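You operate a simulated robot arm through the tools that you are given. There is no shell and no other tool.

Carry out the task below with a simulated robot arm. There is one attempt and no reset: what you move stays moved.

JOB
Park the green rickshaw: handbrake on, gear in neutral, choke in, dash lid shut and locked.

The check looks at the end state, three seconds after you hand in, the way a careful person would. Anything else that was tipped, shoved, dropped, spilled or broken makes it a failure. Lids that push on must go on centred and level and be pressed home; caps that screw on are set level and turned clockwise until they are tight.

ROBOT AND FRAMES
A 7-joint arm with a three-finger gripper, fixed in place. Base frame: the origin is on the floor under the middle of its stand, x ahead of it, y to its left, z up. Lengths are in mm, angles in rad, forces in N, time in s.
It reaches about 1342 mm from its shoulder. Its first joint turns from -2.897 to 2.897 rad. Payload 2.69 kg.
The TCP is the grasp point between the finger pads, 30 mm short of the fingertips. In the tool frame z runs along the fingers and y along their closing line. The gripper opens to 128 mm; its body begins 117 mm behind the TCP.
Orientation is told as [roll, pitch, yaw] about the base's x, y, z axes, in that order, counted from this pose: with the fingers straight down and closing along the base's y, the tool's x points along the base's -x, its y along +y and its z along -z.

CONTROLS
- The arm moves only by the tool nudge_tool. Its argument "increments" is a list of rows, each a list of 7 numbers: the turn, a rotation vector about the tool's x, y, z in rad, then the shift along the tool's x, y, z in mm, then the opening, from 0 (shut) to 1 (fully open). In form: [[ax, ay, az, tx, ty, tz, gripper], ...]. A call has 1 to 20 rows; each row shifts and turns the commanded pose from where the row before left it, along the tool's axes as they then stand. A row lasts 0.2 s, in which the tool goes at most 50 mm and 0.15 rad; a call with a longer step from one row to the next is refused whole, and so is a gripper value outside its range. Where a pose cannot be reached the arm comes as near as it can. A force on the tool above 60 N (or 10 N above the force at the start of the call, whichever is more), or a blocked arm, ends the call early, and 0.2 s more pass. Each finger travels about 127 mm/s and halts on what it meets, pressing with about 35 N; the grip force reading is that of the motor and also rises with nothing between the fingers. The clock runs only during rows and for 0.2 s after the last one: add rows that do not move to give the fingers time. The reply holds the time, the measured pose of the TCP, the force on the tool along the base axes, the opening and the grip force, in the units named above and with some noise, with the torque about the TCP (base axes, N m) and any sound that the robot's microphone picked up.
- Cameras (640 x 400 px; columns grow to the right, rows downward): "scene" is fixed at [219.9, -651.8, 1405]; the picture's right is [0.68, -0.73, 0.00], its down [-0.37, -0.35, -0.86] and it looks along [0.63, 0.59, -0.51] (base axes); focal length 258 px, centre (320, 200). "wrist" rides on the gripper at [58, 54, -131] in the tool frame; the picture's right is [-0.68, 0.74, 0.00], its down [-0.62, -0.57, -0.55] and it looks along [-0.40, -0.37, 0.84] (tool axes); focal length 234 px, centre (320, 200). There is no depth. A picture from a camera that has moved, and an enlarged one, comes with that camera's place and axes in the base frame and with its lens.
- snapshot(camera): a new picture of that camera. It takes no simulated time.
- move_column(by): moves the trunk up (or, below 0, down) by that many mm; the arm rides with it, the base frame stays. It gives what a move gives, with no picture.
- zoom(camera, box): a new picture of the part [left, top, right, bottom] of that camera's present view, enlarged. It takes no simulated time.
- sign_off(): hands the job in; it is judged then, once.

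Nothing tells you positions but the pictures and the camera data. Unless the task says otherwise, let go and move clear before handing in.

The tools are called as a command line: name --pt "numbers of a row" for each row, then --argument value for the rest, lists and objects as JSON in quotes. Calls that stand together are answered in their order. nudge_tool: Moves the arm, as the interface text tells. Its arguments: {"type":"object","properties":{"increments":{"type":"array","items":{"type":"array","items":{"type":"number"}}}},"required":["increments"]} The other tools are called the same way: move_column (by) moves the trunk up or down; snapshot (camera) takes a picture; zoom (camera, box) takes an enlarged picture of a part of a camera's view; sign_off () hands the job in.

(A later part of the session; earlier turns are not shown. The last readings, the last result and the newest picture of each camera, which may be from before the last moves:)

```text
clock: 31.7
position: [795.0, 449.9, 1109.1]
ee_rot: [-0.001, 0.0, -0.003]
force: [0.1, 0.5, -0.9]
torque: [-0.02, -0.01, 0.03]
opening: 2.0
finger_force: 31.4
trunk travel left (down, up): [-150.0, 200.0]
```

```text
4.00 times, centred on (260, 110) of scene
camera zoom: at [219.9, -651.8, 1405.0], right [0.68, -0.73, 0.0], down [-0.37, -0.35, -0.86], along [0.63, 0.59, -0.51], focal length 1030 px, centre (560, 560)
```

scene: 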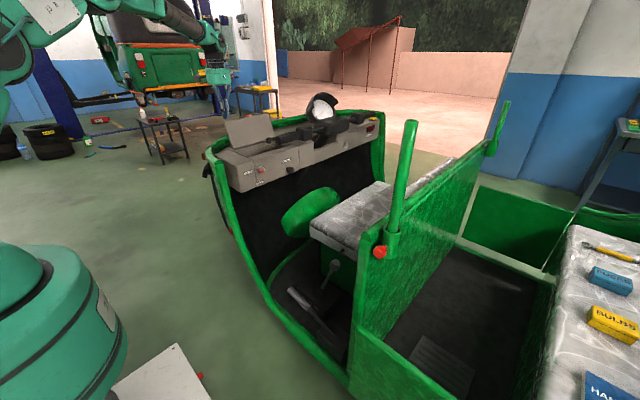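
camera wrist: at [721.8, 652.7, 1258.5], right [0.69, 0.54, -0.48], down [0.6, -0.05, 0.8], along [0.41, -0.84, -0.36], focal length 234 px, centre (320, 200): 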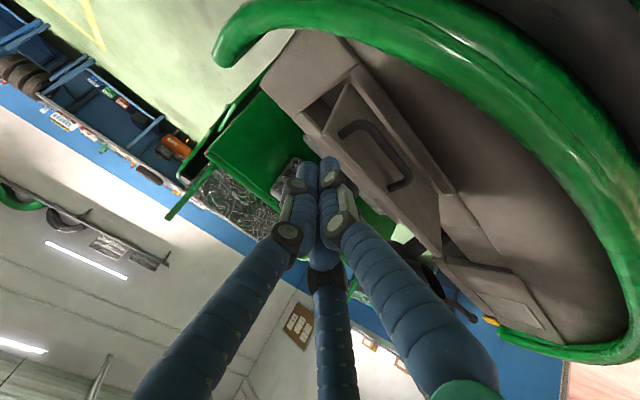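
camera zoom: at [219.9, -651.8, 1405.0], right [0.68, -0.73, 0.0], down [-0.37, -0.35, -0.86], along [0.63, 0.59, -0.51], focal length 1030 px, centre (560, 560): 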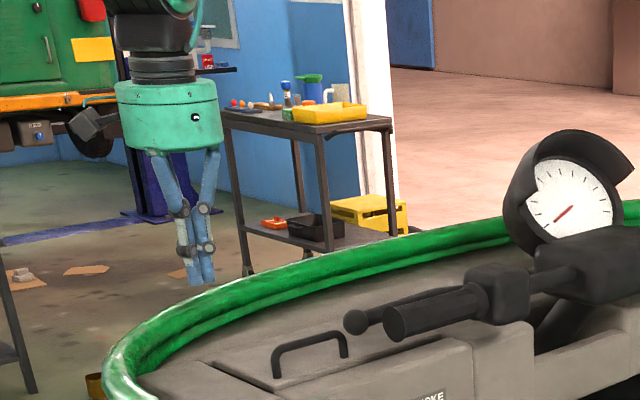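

The lid swung past vertical and fell shut; its handle now lies on top. I'll lift clear and move forward to look at whether it sits flush.

nudge_tool --pt "0 0 0 0 10 -30 0" --pt "0 0 0 0 0 -45 0" --pt "0 0 0 0 0 -45 0" --pt "0 0 0 0 0 -45 0" --pt "0 0 0 0 -45 -20 0" --pt "0 0 0 0 -45 0 0" --pt "0 0 0 0 -45 0 0" --pt "0 0 0 0 0 0 0"

snapshot --camera "wrist"

zoom --camera "scene" --box '[205, 105, 325, 195]'

```text
clock: 33.5
position: [794.7, 322.7, 1291.4]
ee_rot: [-0.001, -0.001, -0.002]
force: [0.8, -1.2, 0.1]
torque: [0.05, 0.01, -0.02]
opening: 2.2
finger_force: 31.8
trunk travel left (down, up): [-150.0, 200.0]
```

```text
taken
camera wrist: at [738.1, 376.6, 1422.5], right [0.68, 0.73, 0.0], down [0.61, -0.57, 0.55], along [0.4, -0.37, -0.84], focal length 234 px, centre (320, 200)
```

wrist: 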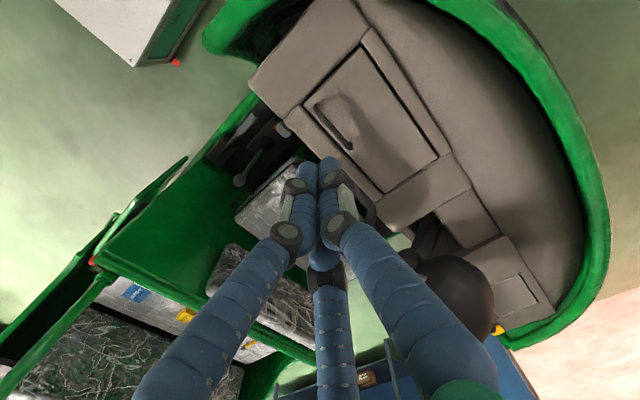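

```text
4.44 times, centred on (265, 150) of scene
camera zoom: at [219.9, -651.8, 1405.0], right [0.68, -0.73, 0.0], down [-0.37, -0.35, -0.86], along [0.63, 0.59, -0.51], focal length 1145 px, centre (564, 422)
```

zoom: 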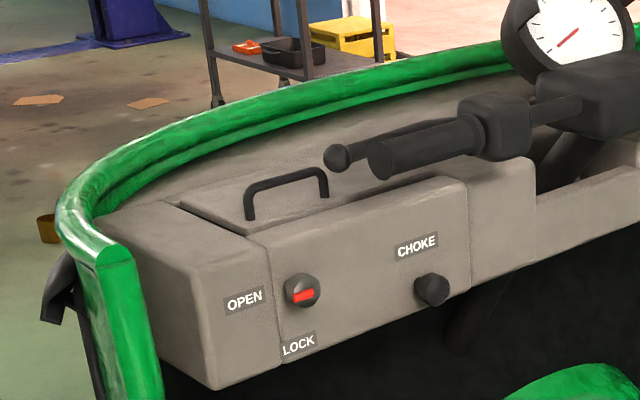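

The lid looks seated flush. I'll zoom in from above to check its gap and level.

zoom --camera "wrist" --box '[250, 0, 480, 230]'

zoom --camera "scene" --box '[225, 130, 305, 180]'

```text
1.74 times, centred on (365, 115) of wrist
camera zoom: at [738.1, 376.6, 1422.5], right [0.68, 0.73, 0.0], down [0.61, -0.57, 0.55], along [0.4, -0.37, -0.84], focal length 407 px, centre (242, 348)
```

zoom: 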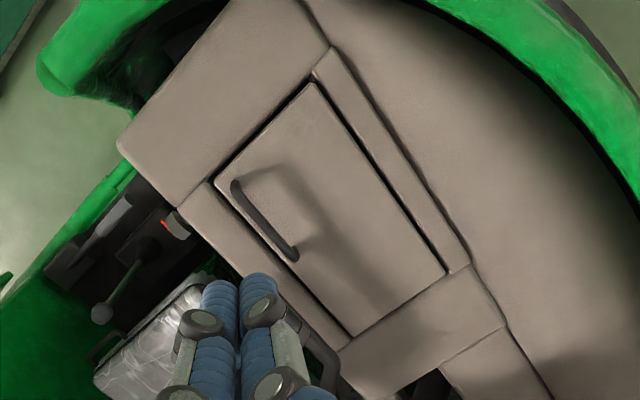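

```text
8.00 times, centred on (265, 155) of scene
camera zoom: at [219.9, -651.8, 1405.0], right [0.68, -0.73, 0.0], down [-0.37, -0.35, -0.86], along [0.63, 0.59, -0.51], focal length 2061 px, centre (760, 560)
```

zoom: 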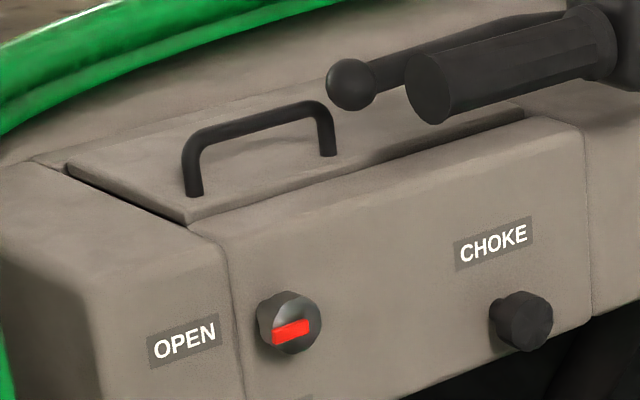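

The lid seems down; I'll press gently on its middle, behind the handle, to be sure it's home.

nudge_tool --pt "0 0 0 -40 20 0 0" --pt "0 0 0 0 20 20 0" --pt "0 0 0 0 0 45 0" --pt "0 0 0 0 0 45 0" --pt "0 0 0 0 0 45 0" --pt "0 0 0 0 0 45 0" --pt "0 0 0 0 0 25 0" --pt "0 0 0 0 0 10 0" --pt "0 0 0 0 0 6 0" --pt "0 0 0 0 0 0 0"

zoom --camera "wrist" --box '[230, 70, 450, 230]'

zoom --camera "scene" --box '[205, 90, 325, 180]'

```text
clock: 35.7
position: [833.4, 363.9, 1051.7]
ee_rot: [-0.002, 0.002, -0.003]
force: [-0.2, 0.4, 0.0]
torque: [-0.01, -0.01, -0.03]
opening: 1.9
finger_force: 31.2
trunk travel left (down, up): [-150.0, 200.0]
```

```text
2.50 times, centred on (340, 150) of wrist
camera zoom: at [777.3, 418.2, 1183.0], right [0.68, 0.73, 0.0], down [0.61, -0.57, 0.55], along [0.4, -0.37, -0.84], focal length 585 px, centre (270, 325)
```

zoom: 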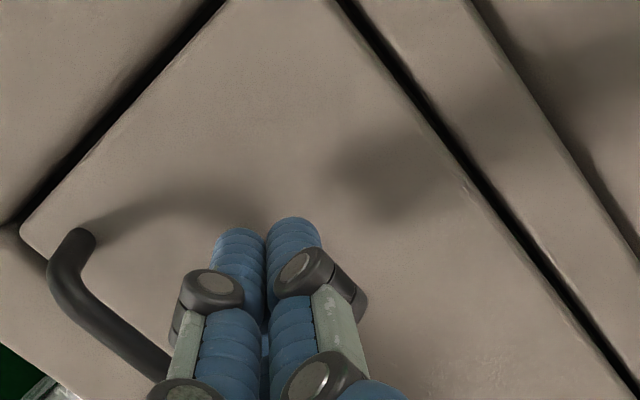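

```text
4.44 times, centred on (265, 135) of scene
camera zoom: at [219.9, -651.8, 1405.0], right [0.68, -0.73, 0.0], down [-0.37, -0.35, -0.86], along [0.63, 0.59, -0.51], focal length 1145 px, centre (564, 489)
```

zoom: 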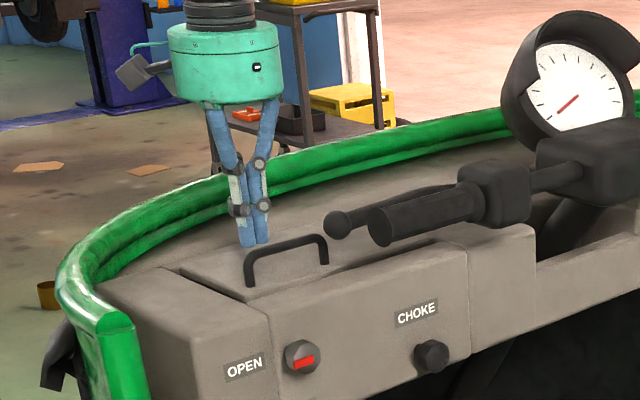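

Still clear of the lid by about 15 mm. I'll press down in small steps.

nudge_tool --pt "0 0 0 0 0 5 0" --pt "0 0 0 0 0 4 0" --pt "0 0 0 0 0 3 0" --pt "0 0 0 0 0 3 0" --pt "0 0 0 0 0 3 0" --pt "0 0 0 0 0 0 0"

```text
clock: 37.1
position: [834.2, 363.5, 1035.1]
ee_rot: [-0.002, 0.002, -0.001]
force: [-0.2, -0.7, -0.5]
torque: [0.0, 0.0, -0.02]
opening: 2.0
finger_force: 31.8
trunk travel left (down, up): [-150.0, 200.0]
```

nudge_tool --pt "0 0 0 0 0 3 0" --pt "0 0 0 0 0 3 0" --pt "0 0 0 0 0 2 0" --pt "0 0 0 0 0 2 0" --pt "0 0 0 0 0 2 0" --pt "0 0 0 0 0 0 0"

zoom --camera "scene" --box '[205, 90, 325, 180]'

```text
clock: 38.5
position: [835.0, 364.9, 1030.5]
ee_rot: [0.001, -0.008, -0.002]
force: [0.1, 4.9, 45.6]
torque: [0.22, 0.24, 0.02]
opening: 5.8
finger_force: 31.4
trunk travel left (down, up): [-150.0, 200.0]
```

```text
4.44 times, centred on (265, 135) of scene
camera zoom: at [219.9, -651.8, 1405.0], right [0.68, -0.73, 0.0], down [-0.37, -0.35, -0.86], along [0.63, 0.59, -0.51], focal length 1145 px, centre (564, 489)
```

zoom: 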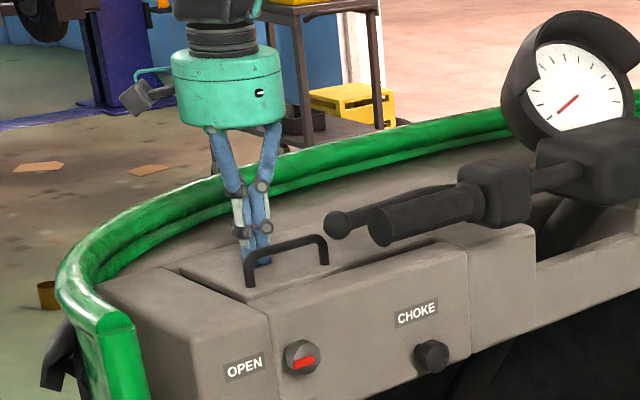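

The lid took 46 N of press with its surface at z≈1000, so it is home. Now I'll lift off and go round to the front of the dash for the lock knob.

nudge_tool --pt "0 0 0 0 0 -15 0" --pt "0 0 0 0 0 -45 0" --pt "0 0 0 0 0 -45 0" --pt "0 0 0 0 0 -45 0" --pt "0 0 0 0 0 -45 0" --pt "0 0 0 0 0 -45 0" --pt "0 0 0 0 0 -30 0" --pt "0 0 0 0 -45 0 0" --pt "0 0 0 0 -45 0 0" --pt "0 0 0 0 -45 0 0" --pt "0 0 0 0 -45 0 0" --pt "0 0 0 0 -45 0 0" --pt "0 0 0 0 -45 0 0" --pt "0 0 0 0 -45 0 0" --pt "0 0 0 0 -45 0 0" --pt "0 0 0 0 -45 0 0" --pt "0 0 0 0 0 0 0"

zoom --camera "scene" --box '[205, 105, 325, 195]'

```text
clock: 42.1
position: [833.4, -42.8, 1294.7]
ee_rot: [-0.001, 0.001, 0.0]
force: [-0.6, -0.2, 0.5]
torque: [0.08, 0.03, -0.03]
opening: 2.0
finger_force: 31.1
trunk travel left (down, up): [-150.0, 200.0]
```

```text
4.44 times, centred on (265, 150) of scene
camera zoom: at [219.9, -651.8, 1405.0], right [0.68, -0.73, 0.0], down [-0.37, -0.35, -0.86], along [0.63, 0.59, -0.51], focal length 1145 px, centre (564, 422)
```

zoom: 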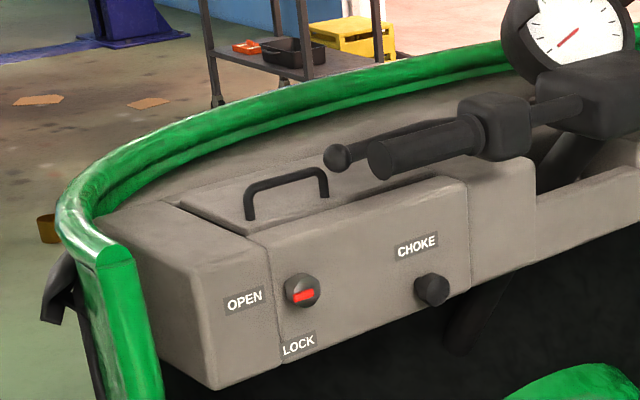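

The lid is shut and stays shut. I'll level the gripper towards +y and descend in front of the lock knob.

nudge_tool --pt "-0.15 0 0 0 0 0 0" --pt "-0.15 0 0 0 0 0 0" --pt "-0.15 0 0 0 0 0 0" --pt "-0.15 0 0 0 0 0 0" --pt "-0.15 0 0 0 0 0 0" --pt "-0.15 0 0 0 0 0 0" --pt "-0.15 0 0 0 0 0 0" --pt "-0.15 0 0 0 0 0 0" --pt "-0.15 0 0 0 0 0 0" --pt "-0.15 0 0 0 0 0 0" --pt "-0.071 0 0 40 0 0 0.3" --pt "0 0 0 0 -44 0 0.6" --pt "0 0 0 0 -44 0 0.6" --pt "0 0 0 0 -44 0 0.6" --pt "0 0 0 0 -44 0 0.6" --pt "0 0 0 0 -44 0 0.6" --pt "0 0 0 0 -44 0 0.6" --pt "0 0 0 0 -44 0 0.6" --pt "0 0 0 0 -44 0 0.6" --pt "0 0 0 0 0 0 0.6"

snapshot --camera "wrist"

snapshot --camera "scene"

```text
clock: 46.3
position: [793.5, -36.8, 944.1]
ee_rot: [1.565, 0.001, -0.002]
force: [0.5, 0.3, -0.4]
torque: [0.0, -0.02, -0.01]
opening: 76.8
finger_force: 0.1
trunk travel left (down, up): [-150.0, 200.0]
```

```text
taken
camera wrist: at [735.3, -168.2, 997.0], right [0.68, 0.0, 0.74], down [0.62, -0.55, -0.56], along [0.4, 0.83, -0.38], focal length 234 px, centre (320, 200)
```

wrist: 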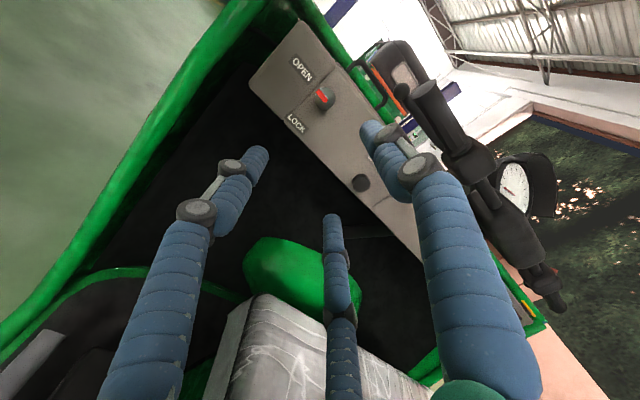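

```text
taken
```

scene: 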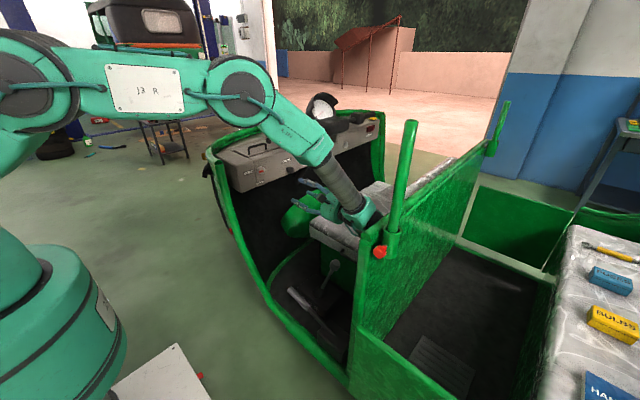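

I'm in front of the dash with the fingers at 77 mm. I'll zoom on the knob to get its exact position.

zoom --camera "wrist" --box '[270, 40, 390, 140]'

```text
4.00 times, centred on (330, 90) of wrist
camera zoom: at [735.3, -168.2, 997.0], right [0.68, 0.0, 0.74], down [0.62, -0.55, -0.56], along [0.4, 0.83, -0.38], focal length 937 px, centre (280, 640)
```

zoom: 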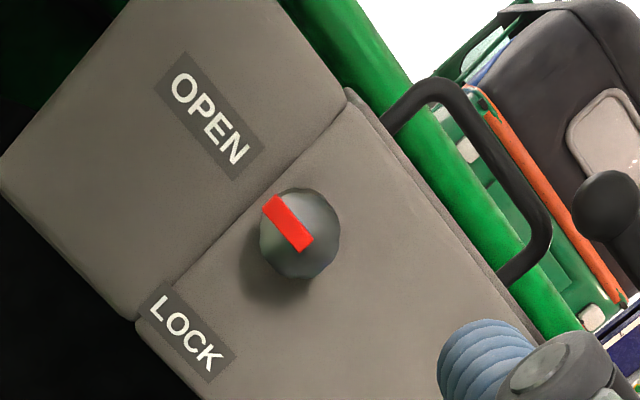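

The knob centre is at about [791, 237, 954], with its pointer bar aimed left at OPEN. I'll pre-rotate the gripper +90° about its axis so the bar sits between two fingers, ready for a −90° turn to LOCK.

nudge_tool --pt "0.006 0 0 2 10 0 0.6" --pt "0 0 0.15 0 0 0 0.6" --pt "0 0 0.15 0 0 0 0.6" --pt "0 0 0.15 0 0 0 0.6" --pt "0 0 0.15 0 0 0 0.6" --pt "0 0 0.15 0 0 0 0.6" --pt "0 0 0.15 0 0 0 0.6" --pt "0 0 0.15 0 0 0 0.6" --pt "0 0 0.15 0 0 0 0.6" --pt "0 0 0.15 0 0 0 0.6" --pt "0 0 0.15 0 0 0 0.6" --pt "0 0 0.071 0 0 0 0.6" --pt "0 0 0 0 0 0 0.6"

snapshot --camera "wrist"

snapshot --camera "scene"

```text
clock: 49.1
position: [791.1, -36.3, 952.1]
ee_rot: [-0.438, 1.561, -2.013]
force: [0.5, 0.4, -0.3]
torque: [-0.02, 0.03, 0.0]
opening: 76.9
finger_force: 0.0
trunk travel left (down, up): [-150.0, 200.0]
```

```text
taken
camera wrist: at [846.0, -167.8, 1010.0], right [0.73, -0.01, -0.68], down [-0.57, -0.55, -0.61], along [-0.37, 0.83, -0.41], focal length 234 px, centre (320, 200)
```

wrist: 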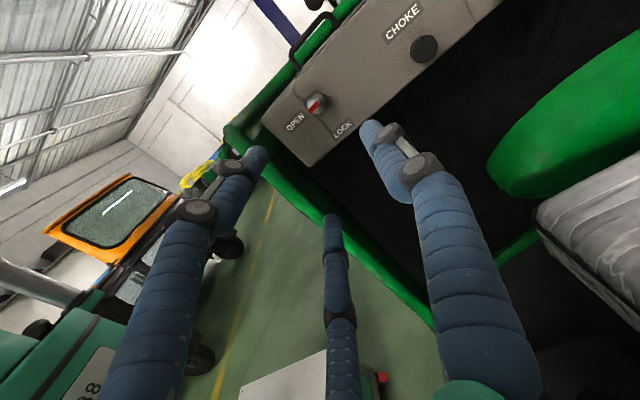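

```text
taken
```

scene: 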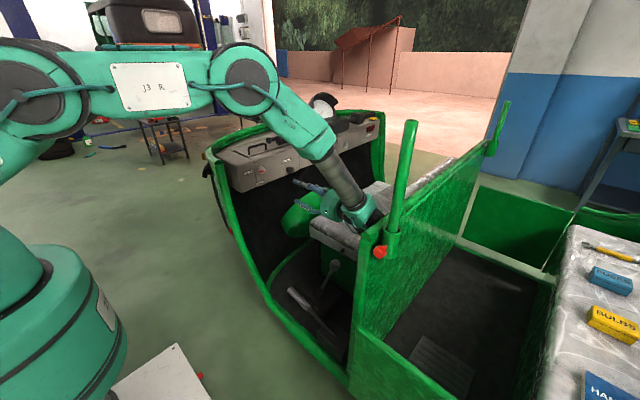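

zoom --camera "wrist" --box '[260, 50, 380, 150]'

```text
4.00 times, centred on (320, 100) of wrist
camera zoom: at [846.0, -167.8, 1010.0], right [0.73, -0.01, -0.68], down [-0.57, -0.55, -0.61], along [-0.37, 0.83, -0.41], focal length 937 px, centre (320, 600)
```

zoom: 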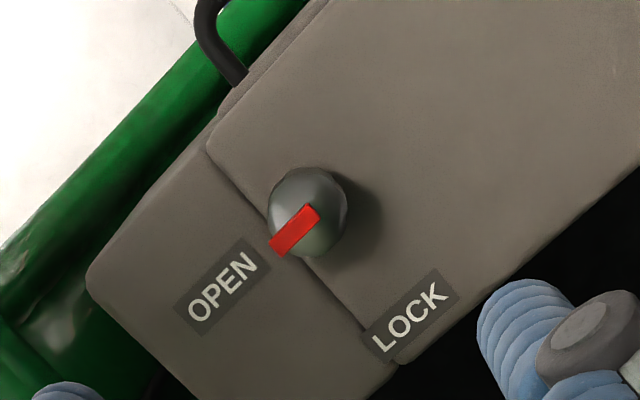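

Both views agree on the knob centre, about [790.5, 237, 955]. I'll advance most of the way and recheck the alignment.

nudge_tool --pt "0 0 0 3 0 40 0.6" --pt "0 0 0 0 0 40 0.6" --pt "0 0 0 0 0 40 0.6" --pt "0 0 0 0 0 40 0.6" --pt "0 0 0 0 0 35 0.6" --pt "0 0 0 0 0 0 0.6"

snapshot --camera "wrist"

zoom --camera "scene" --box '[205, 105, 325, 195]'

```text
clock: 50.5
position: [791.3, 158.3, 953.9]
ee_rot: [-0.057, 1.563, -1.631]
force: [0.9, -0.1, -0.4]
torque: [0.0, 0.02, 0.0]
opening: 76.7
finger_force: 0.1
trunk travel left (down, up): [-150.0, 200.0]
```

```text
taken
camera wrist: at [845.1, 27.0, 1012.3], right [0.74, -0.01, -0.68], down [-0.57, -0.55, -0.61], along [-0.37, 0.83, -0.41], focal length 234 px, centre (320, 200)
```

wrist: 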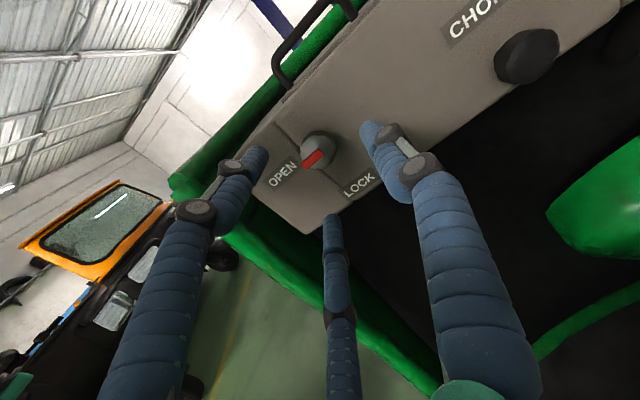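

```text
4.44 times, centred on (265, 150) of scene
camera zoom: at [219.9, -651.8, 1405.0], right [0.68, -0.73, 0.0], down [-0.37, -0.35, -0.86], along [0.63, 0.59, -0.51], focal length 1145 px, centre (564, 422)
```

zoom: 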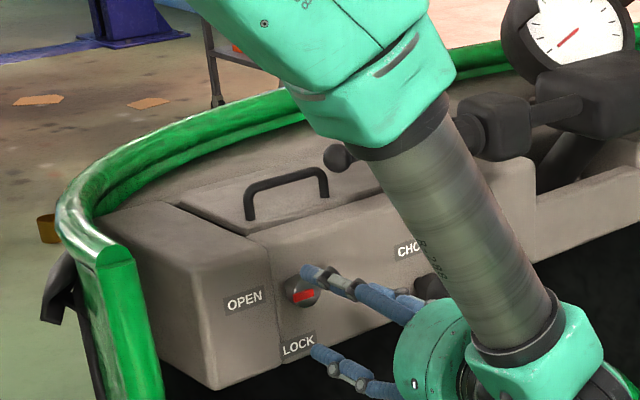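

zoom --camera "wrist" --box '[230, 100, 410, 240]'

```text
2.86 times, centred on (320, 170) of wrist
camera zoom: at [845.1, 27.0, 1012.3], right [0.74, -0.01, -0.68], down [-0.57, -0.55, -0.61], along [-0.37, 0.83, -0.41], focal length 669 px, centre (320, 286)
```

zoom: 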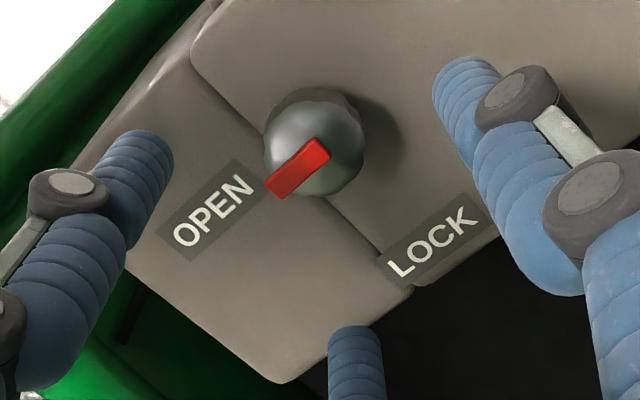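

Alignment is within about 3 mm. I'll make a small correction and advance so the fingertips surround the knob.

nudge_tool --pt "0 0 0 -1 -1.5 25 0.6" --pt "0 0 0 0 0 20 0.6" --pt "0 0 0 0 0 10 0.6" --pt "0 0 0 0 0 0 0.6"

zoom --camera "wrist" --box '[230, 100, 410, 240]'

zoom --camera "scene" --box '[230, 140, 310, 200]'

```text
clock: 51.5
position: [788.8, 211.1, 950.7]
ee_rot: [-0.065, 1.562, -1.637]
force: [-0.2, -0.2, 0.3]
torque: [-0.01, -0.01, -0.01]
opening: 77.0
finger_force: 0.0
trunk travel left (down, up): [-150.0, 200.0]
```

```text
2.86 times, centred on (320, 170) of wrist
camera zoom: at [844.5, 80.2, 1009.5], right [0.74, -0.01, -0.68], down [-0.57, -0.55, -0.61], along [-0.37, 0.83, -0.41], focal length 669 px, centre (320, 286)
```

zoom: 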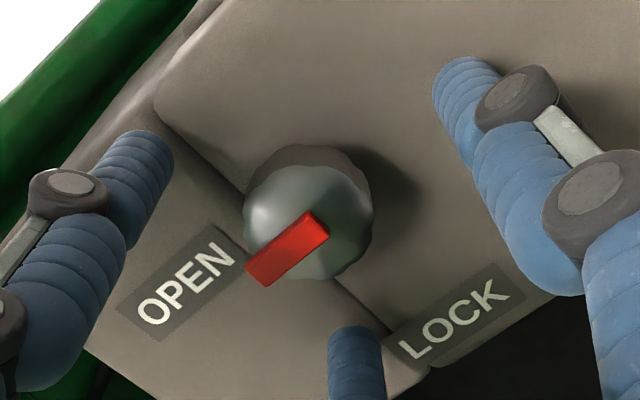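

```text
6.67 times, centred on (270, 170) of scene
camera zoom: at [219.9, -651.8, 1405.0], right [0.68, -0.73, 0.0], down [-0.37, -0.35, -0.86], along [0.63, 0.59, -0.51], focal length 1718 px, centre (653, 400)
```

zoom: 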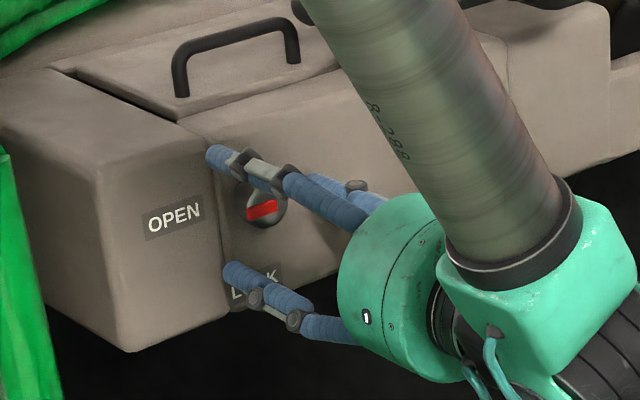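

The finger geometry matches my model; the knob centre is about 3–4 mm off along tool −y. I'll shift, advance 4 mm, and close on the knob.

nudge_tool --pt "0 0 0 0 -3.5 4 0.6" --pt "0 0 0 0 0 0 0.4" --pt "0 0 0 0 0 0 0.3" --pt "0 0 0 0 0 0 0.2" --pt "0 0 0 0 0 0 0.2"

zoom --camera "wrist" --box '[230, 100, 410, 240]'

zoom --camera "scene" --box '[230, 140, 310, 200]'

```text
clock: 52.7
position: [788.0, 214.1, 951.8]
ee_rot: [0.033, 1.562, -1.54]
force: [12.4, 2.3, 1.3]
torque: [-0.16, 0.04, -0.08]
opening: 33.7
finger_force: 45.0
trunk travel left (down, up): [-150.0, 200.0]
```

```text
2.86 times, centred on (320, 170) of wrist
camera zoom: at [842.0, 83.8, 1010.0], right [0.74, -0.01, -0.68], down [-0.57, -0.55, -0.61], along [-0.37, 0.83, -0.41], focal length 669 px, centre (320, 286)
```

zoom: 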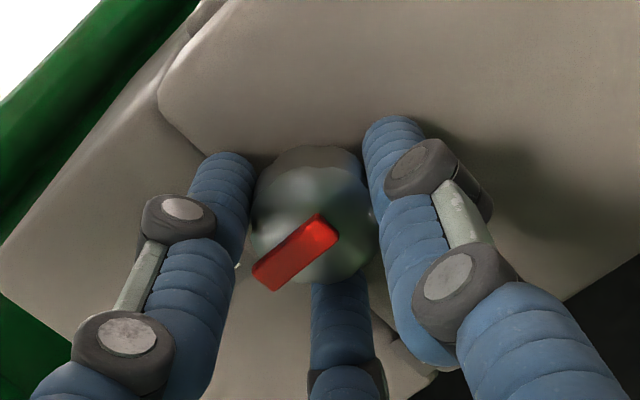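

```text
6.67 times, centred on (270, 170) of scene
camera zoom: at [219.9, -651.8, 1405.0], right [0.68, -0.73, 0.0], down [-0.37, -0.35, -0.86], along [0.63, 0.59, -0.51], focal length 1718 px, centre (653, 400)
```

zoom: 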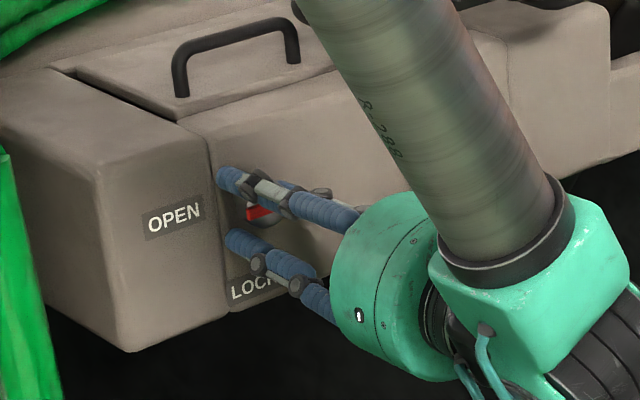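

I have the knob (opening 33.7 mm). I'll relieve the 12 N side load with a small +x shift, then turn −90° slowly.

nudge_tool --pt "0 0 0 0 3 0 0.2" --pt "0 0 -0.1 0 0 0 0.2" --pt "0 0 -0.1 0 0 0 0.2" --pt "0 0 -0.1 0 0 0 0.2" --pt "0 0 -0.1 0 0 0 0.2" --pt "0 0 0 0 0 0 0.2"

zoom --camera "wrist" --box '[230, 100, 410, 240]'

```text
clock: 54.1
position: [789.6, 214.6, 950.8]
ee_rot: [1.549, 1.17, -0.024]
force: [-4.2, 11.9, -3.4]
torque: [-0.22, -0.03, 0.28]
opening: 33.3
finger_force: 45.1
trunk travel left (down, up): [-150.0, 200.0]
```

```text
2.86 times, centred on (320, 170) of wrist
camera zoom: at [817.1, 84.0, 1026.5], right [0.94, 0.0, -0.34], down [-0.28, -0.56, -0.78], along [-0.18, 0.83, -0.52], focal length 669 px, centre (320, 286)
```

zoom: 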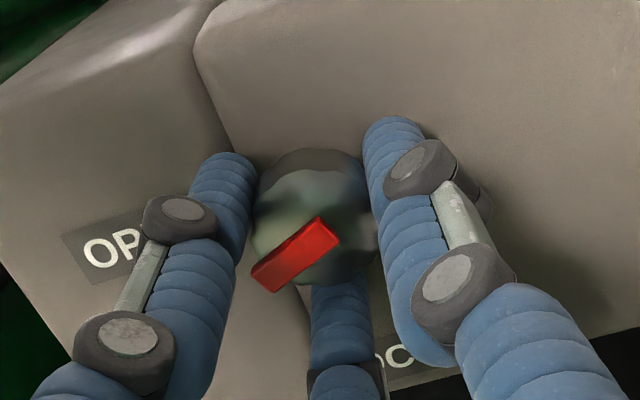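

The knob is turning with the gripper. I'll continue through the remaining 67°.

nudge_tool --pt "0 0 -0.1 0 0 0 0.2" --pt "0 0 -0.1 0 0 0 0.2" --pt "0 0 -0.1 0 0 0 0.2" --pt "0 0 -0.1 0 0 0 0.2" --pt "0 0 -0.1 0 0 0 0.2" --pt "0 0 -0.1 0 0 0 0.2" --pt "0 0 -0.1 0 0 0 0.2" --pt "0 0 -0.1 0 0 0 0.2" --pt "0 0 -0.1 0 0 0 0.2" --pt "0 0 -0.1 0 0 0 0.2" --pt "0 0 -0.1 0 0 0 0.2" --pt "0 0 -0.071 0 0 0 0.2" --pt "0 0 0 0 0 0 0.2"

zoom --camera "wrist" --box '[230, 100, 410, 240]'

zoom --camera "scene" --box '[230, 140, 310, 200]'

```text
clock: 56.9
position: [790.4, 212.8, 955.0]
ee_rot: [1.563, -0.005, 0.0]
force: [2.7, -1.7, 37.7]
torque: [0.81, 0.07, 0.03]
opening: 31.3
finger_force: 44.8
trunk travel left (down, up): [-150.0, 200.0]
```

```text
2.86 times, centred on (320, 170) of wrist
camera zoom: at [732.1, 82.7, 1008.4], right [0.67, 0.0, 0.74], down [0.62, -0.55, -0.56], along [0.41, 0.83, -0.38], focal length 669 px, centre (320, 286)
```

zoom: 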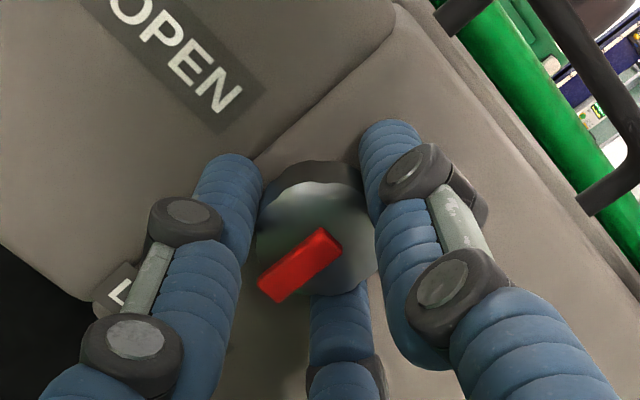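

```text
6.67 times, centred on (270, 170) of scene
camera zoom: at [219.9, -651.8, 1405.0], right [0.68, -0.73, 0.0], down [-0.37, -0.35, -0.86], along [0.63, 0.59, -0.51], focal length 1718 px, centre (653, 400)
```

zoom: 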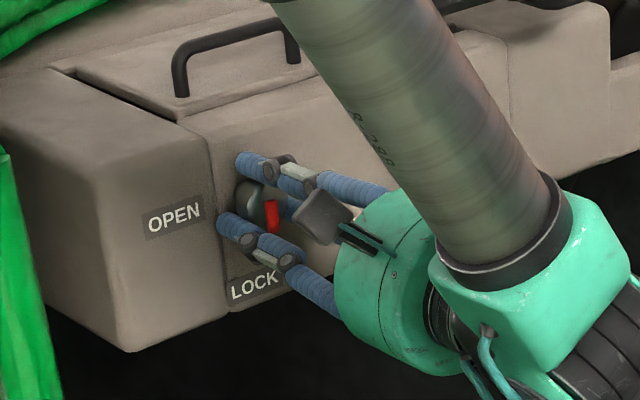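

The pointer now points down at LOCK. I'll relieve the upward load, open, and back straight out to verify.

nudge_tool --pt "0 0 0 0 3 0 0.2" --pt "0 0 0 0 0 0 0.3" --pt "0 0 0 0 0 0 0.5" --pt "0 0 0 0 0 0 0.6" --pt "0 0 0 0 0 -10 0.6" --pt "0 0 0 0 0 -25 0.6" --pt "0 0 0 0 0 -40 0.6" --pt "0 0 0 0 0 0 0.6"

zoom --camera "wrist" --box '[250, 60, 430, 200]'

zoom --camera "scene" --box '[230, 130, 310, 190]'

```text
clock: 58.7
position: [788.7, 138.3, 955.5]
ee_rot: [1.563, 0.0, -0.001]
force: [0.0, -1.3, 0.5]
torque: [0.0, 0.03, -0.02]
opening: 76.9
finger_force: 0.0
trunk travel left (down, up): [-150.0, 200.0]
```

```text
2.86 times, centred on (340, 130) of wrist
camera zoom: at [732.1, 8.1, 1009.7], right [0.68, 0.0, 0.74], down [0.61, -0.55, -0.56], along [0.41, 0.83, -0.38], focal length 669 px, centre (263, 400)
```

zoom: 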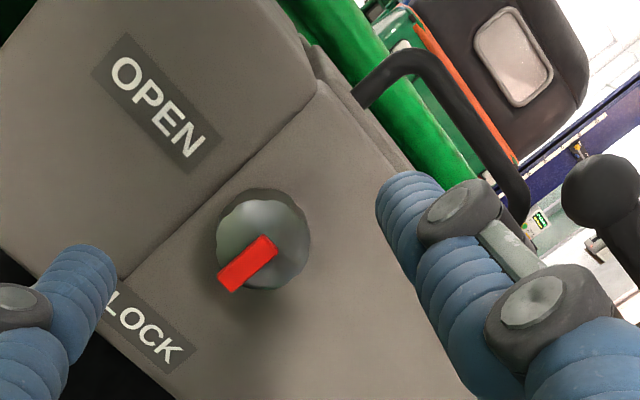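

```text
6.67 times, centred on (270, 160) of scene
camera zoom: at [219.9, -651.8, 1405.0], right [0.68, -0.73, 0.0], down [-0.37, -0.35, -0.86], along [0.63, 0.59, -0.51], focal length 1718 px, centre (653, 467)
```

zoom: 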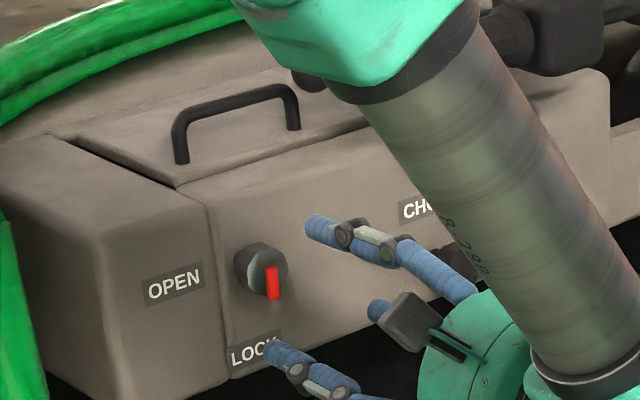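

The pointer aims straight down at LOCK and the lid is shut. Next is the gear lever: I'll back away from the dash, turn the fingers down, and take a look from above it.

nudge_tool --pt "0 0 0 0 0 -45 0.6" --pt "0 0 0 0 0 -45 0.6" --pt "0 0 0 0 0 -40 0.6" --pt "0 0 0 0 45 0 0.3" --pt "0 0 0 0 45 0 0" --pt "0 0 0 0 45 0 0" --pt "0 0 0 0 45 0 0" --pt "0.15 0 0 0 0 0 0" --pt "0.15 0 0 0 0 0 0" --pt "0.15 0 0 0 0 0 0" --pt "0.15 0 0 0 0 0 0" --pt "0.15 0 0 0 0 0 0" --pt "0.15 0 0 0 0 0 0" --pt "0.15 0 0 0 0 0 0" --pt "0.15 0 0 0 0 0 0" --pt "0.15 0 0 0 0 0 0" --pt "0.15 0 0 0 0 0 0" --pt "0.066 0 0 0 0 0 0" --pt "0 0 0 0 0 0 0"

snapshot --camera "wrist"

snapshot --camera "scene"

zoom --camera "scene" --box '[205, 105, 325, 195]'

zoom --camera "scene" --box '[260, 230, 380, 370]'

```text
clock: 62.7
position: [789.0, 10.9, 1137.2]
ee_rot: [-0.004, 0.0, -0.003]
force: [0.3, 0.1, 0.6]
torque: [-0.02, 0.01, -0.01]
opening: 2.2
finger_force: 31.0
trunk travel left (down, up): [-150.0, 200.0]
```

```text
taken
camera wrist: at [732.3, 64.8, 1266.6], right [0.68, 0.74, 0.0], down [0.61, -0.56, 0.55], along [0.4, -0.38, -0.83], focal length 234 px, centre (320, 200)
```

wrist: 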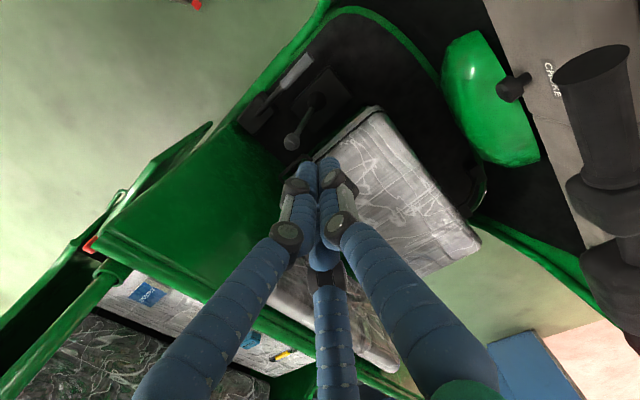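

```text
taken
```

scene: 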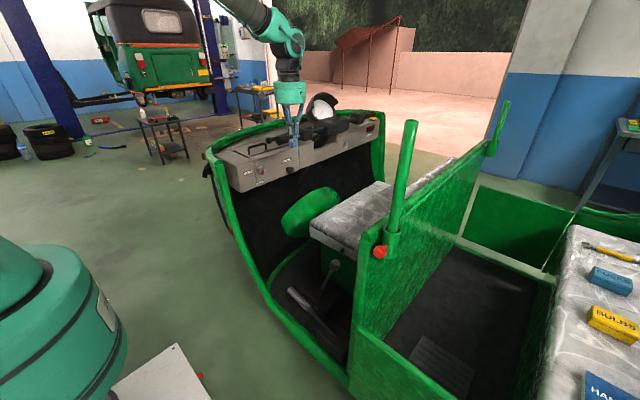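

```text
4.44 times, centred on (265, 150) of scene
camera zoom: at [219.9, -651.8, 1405.0], right [0.68, -0.73, 0.0], down [-0.37, -0.35, -0.86], along [0.63, 0.59, -0.51], focal length 1145 px, centre (564, 422)
```

zoom: 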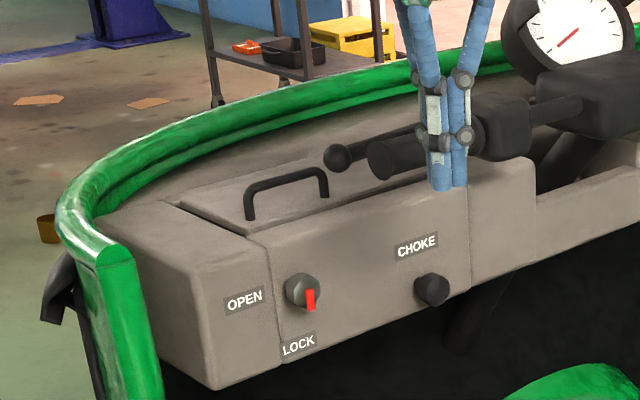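

```text
2.86 times, centred on (320, 300) of scene
camera zoom: at [219.9, -651.8, 1405.0], right [0.68, -0.73, 0.0], down [-0.37, -0.35, -0.86], along [0.63, 0.59, -0.51], focal length 736 px, centre (320, -86)
```

zoom: 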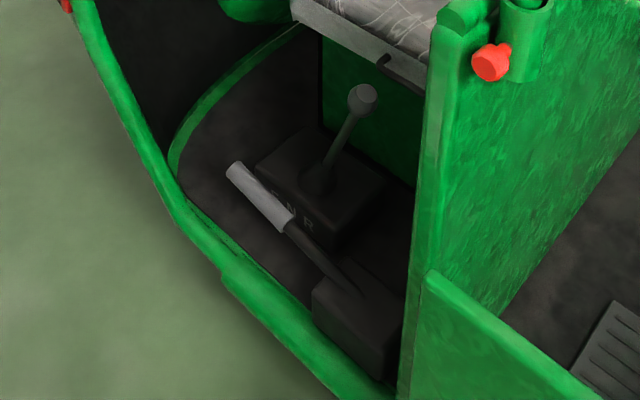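

The lock is at LOCK. I'll zoom into the wrist view to check the choke from above and look closely at the gear lever and handbrake.

zoom --camera "wrist" --box '[470, 40, 610, 140]'

zoom --camera "wrist" --box '[230, 30, 390, 170]'

```text
4.00 times, centred on (540, 90) of wrist
camera zoom: at [732.3, 64.8, 1266.6], right [0.68, 0.74, 0.0], down [0.61, -0.56, 0.55], along [0.4, -0.38, -0.83], focal length 937 px, centre (-560, 640)
```

zoom: 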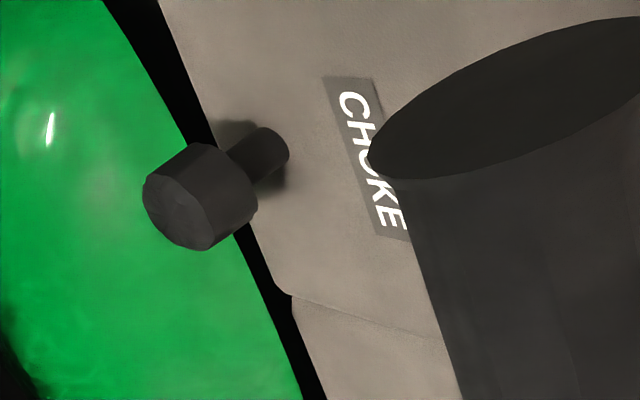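

```text
2.86 times, centred on (310, 100) of wrist
camera zoom: at [732.3, 64.8, 1266.6], right [0.68, 0.74, 0.0], down [0.61, -0.56, 0.55], along [0.4, -0.38, -0.83], focal length 669 px, centre (349, 486)
```

zoom: 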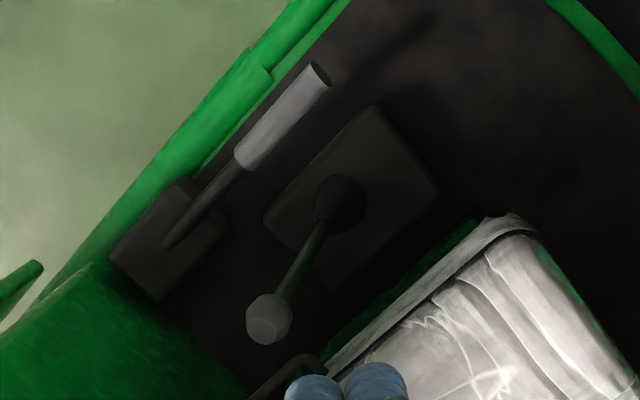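

From above, the choke shows a collar between knob and panel, so I'll re-press it later to be sure. The gear knob is at [844, −152, 615], leaning back to R; neutral (upright) should be y≈−60. I'll descend behind the knob with closed fingers, keeping left of the seat.

nudge_tool --pt "0 0 0 -20 -45 0 0" --pt "0 0 0 -20 -45 0 0" --pt "0 0 0 0 -45 0 0" --pt "0 0 0 0 -45 0 0" --pt "0 0 0 0 -50 0 0" --pt "0 0 0 0 0 45 0" --pt "0 0 0 0 0 45 0" --pt "0 0 0 0 0 45 0" --pt "0 0 0 0 0 45 0" --pt "0 0 0 0 0 45 0" --pt "0 0 0 0 0 45 0" --pt "0 0 0 0 0 0 0"

snapshot --camera "wrist"

snapshot --camera "scene"

```text
clock: 65.3
position: [829.8, -222.1, 865.6]
ee_rot: [-0.002, 0.002, -0.002]
force: [0.5, -1.1, -1.3]
torque: [0.01, 0.05, -0.02]
opening: 2.0
finger_force: 31.5
trunk travel left (down, up): [-150.0, 200.0]
```

```text
taken
camera wrist: at [772.6, -168.3, 996.6], right [0.68, 0.74, 0.0], down [0.62, -0.57, 0.55], along [0.4, -0.37, -0.84], focal length 234 px, centre (320, 200)
```

wrist: 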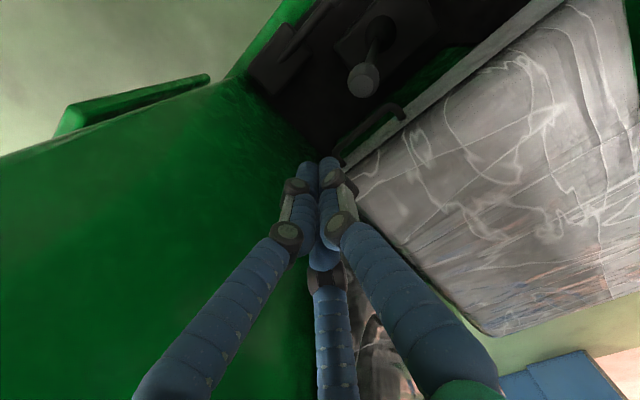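

```text
taken
```

scene: 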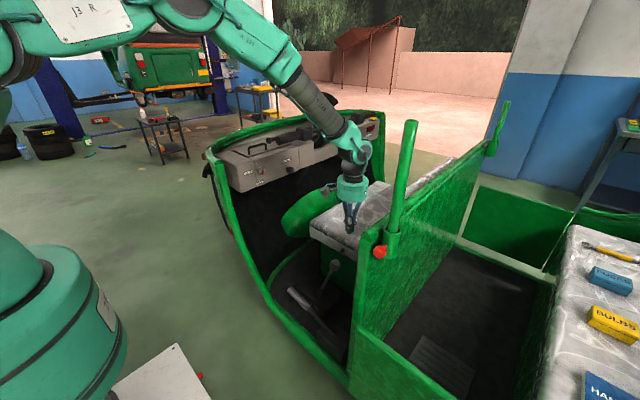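

zoom --camera "wrist" --box '[250, 30, 430, 200]'

zoom --camera "scene" --box '[270, 150, 430, 310]'

```text
2.35 times, centred on (340, 115) of wrist
camera zoom: at [772.6, -168.3, 996.6], right [0.68, 0.74, 0.0], down [0.62, -0.57, 0.55], along [0.4, -0.37, -0.84], focal length 551 px, centre (273, 400)
```

zoom: 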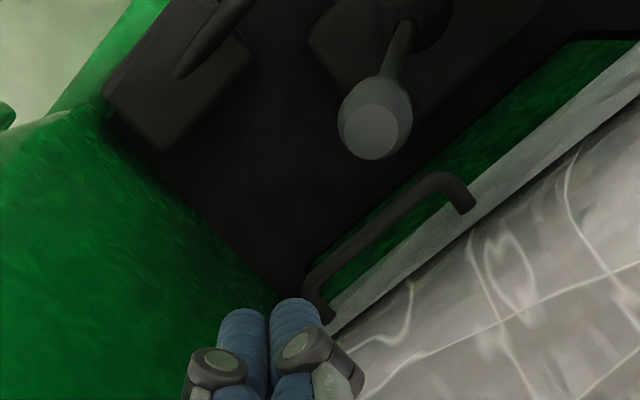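

```text
2.50 times, centred on (350, 230) of scene
camera zoom: at [219.9, -651.8, 1405.0], right [0.68, -0.73, 0.0], down [-0.37, -0.35, -0.86], along [0.63, 0.59, -0.51], focal length 644 px, centre (245, 125)
```

zoom: 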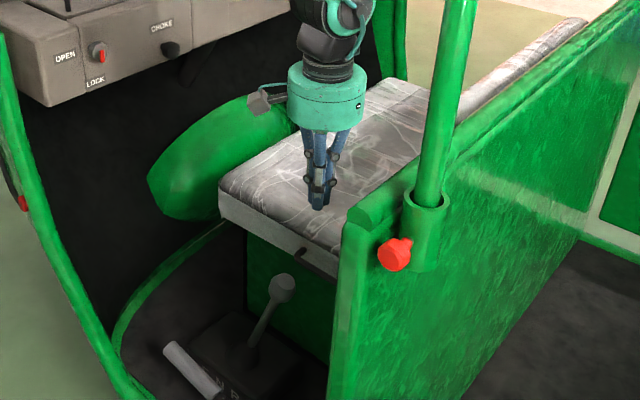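

The seat's side bar runs at x≈880, so x=829 keeps about 20 mm clear. I'll descend to knob height behind it and begin pushing forward.

nudge_tool --pt "0 0 0 0 0 45 0" --pt "0 0 0 0 0 45 0" --pt "0 0 0 0 0 45 0" --pt "0 0 0 0 0 45 0" --pt "0 0 0 0 0 40 0" --pt "0 0 0 0 0 0 0"

zoom --camera "wrist" --box '[250, 30, 430, 200]'

zoom --camera "scene" --box '[270, 150, 430, 310]'

```text
clock: 66.7
position: [829.2, -221.7, 647.1]
ee_rot: [-0.002, 0.0, -0.003]
force: [0.3, -0.6, -0.9]
torque: [-0.01, 0.04, -0.02]
opening: 1.8
finger_force: 31.3
trunk travel left (down, up): [-150.0, 200.0]
```

```text
2.35 times, centred on (340, 115) of wrist
camera zoom: at [772.4, -168.9, 777.1], right [0.68, 0.74, 0.0], down [0.62, -0.57, 0.55], along [0.4, -0.37, -0.84], focal length 551 px, centre (273, 400)
```

zoom: 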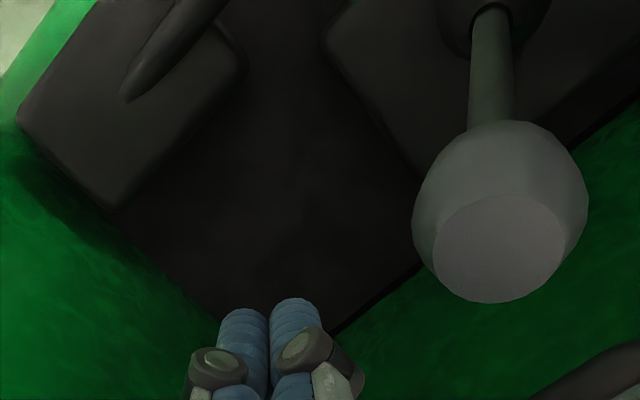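

```text
2.50 times, centred on (350, 230) of scene
camera zoom: at [219.9, -651.8, 1405.0], right [0.68, -0.73, 0.0], down [-0.37, -0.35, -0.86], along [0.63, 0.59, -0.51], focal length 644 px, centre (245, 125)
```

zoom: 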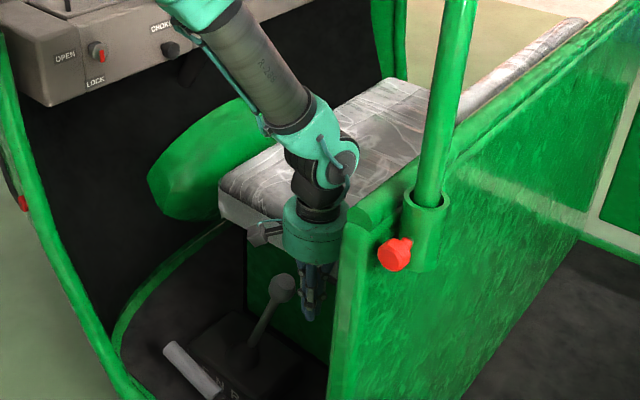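

The tips are level with the knob and well clear. I'll drop 8 mm more and push forward in small steps.

nudge_tool --pt "0 0 0 0 0 8 0" --pt "0 0 0 0 8 0 0" --pt "0 0 0 0 8 0 0" --pt "0 0 0 0 8 0 0" --pt "0 0 0 0 8 0 0" --pt "0 0 0 0 8 0 0" --pt "0 0 0 0 8 0 0" --pt "0 0 0 0 8 0 0" --pt "0 0 0 0 0 0 0"

zoom --camera "wrist" --box '[250, 30, 430, 200]'

zoom --camera "scene" --box '[270, 190, 430, 350]'

```text
clock: 68.7
position: [830.3, -165.5, 639.4]
ee_rot: [-0.002, 0.0, 0.0]
force: [-1.5, -1.8, 0.1]
torque: [-0.04, 0.05, 0.03]
opening: 2.1
finger_force: 32.2
trunk travel left (down, up): [-150.0, 200.0]
```

```text
2.35 times, centred on (340, 115) of wrist
camera zoom: at [772.5, -111.5, 769.1], right [0.68, 0.74, 0.0], down [0.62, -0.57, 0.55], along [0.4, -0.37, -0.84], focal length 551 px, centre (273, 400)
```

zoom: 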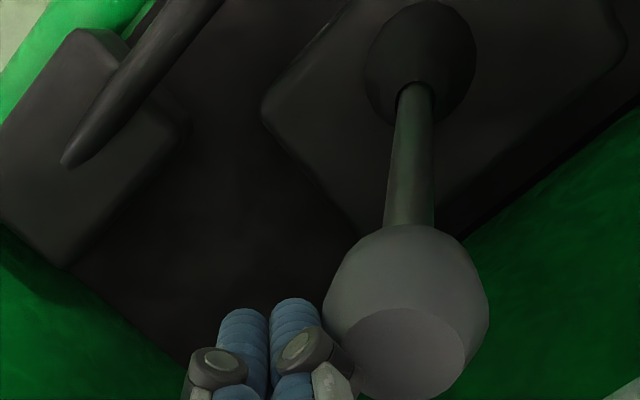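

```text
2.50 times, centred on (350, 270) of scene
camera zoom: at [219.9, -651.8, 1405.0], right [0.68, -0.73, 0.0], down [-0.37, -0.35, -0.86], along [0.63, 0.59, -0.51], focal length 644 px, centre (245, 25)
```

zoom: 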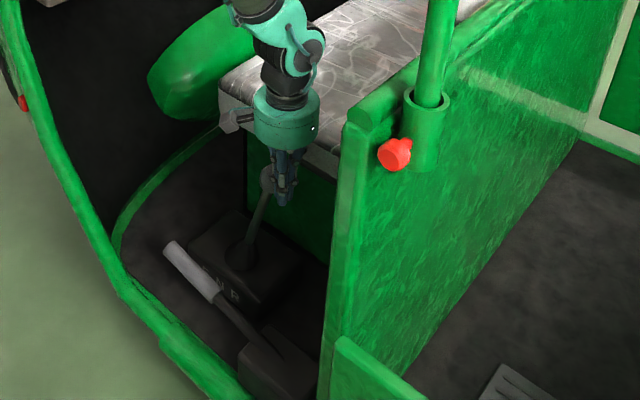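

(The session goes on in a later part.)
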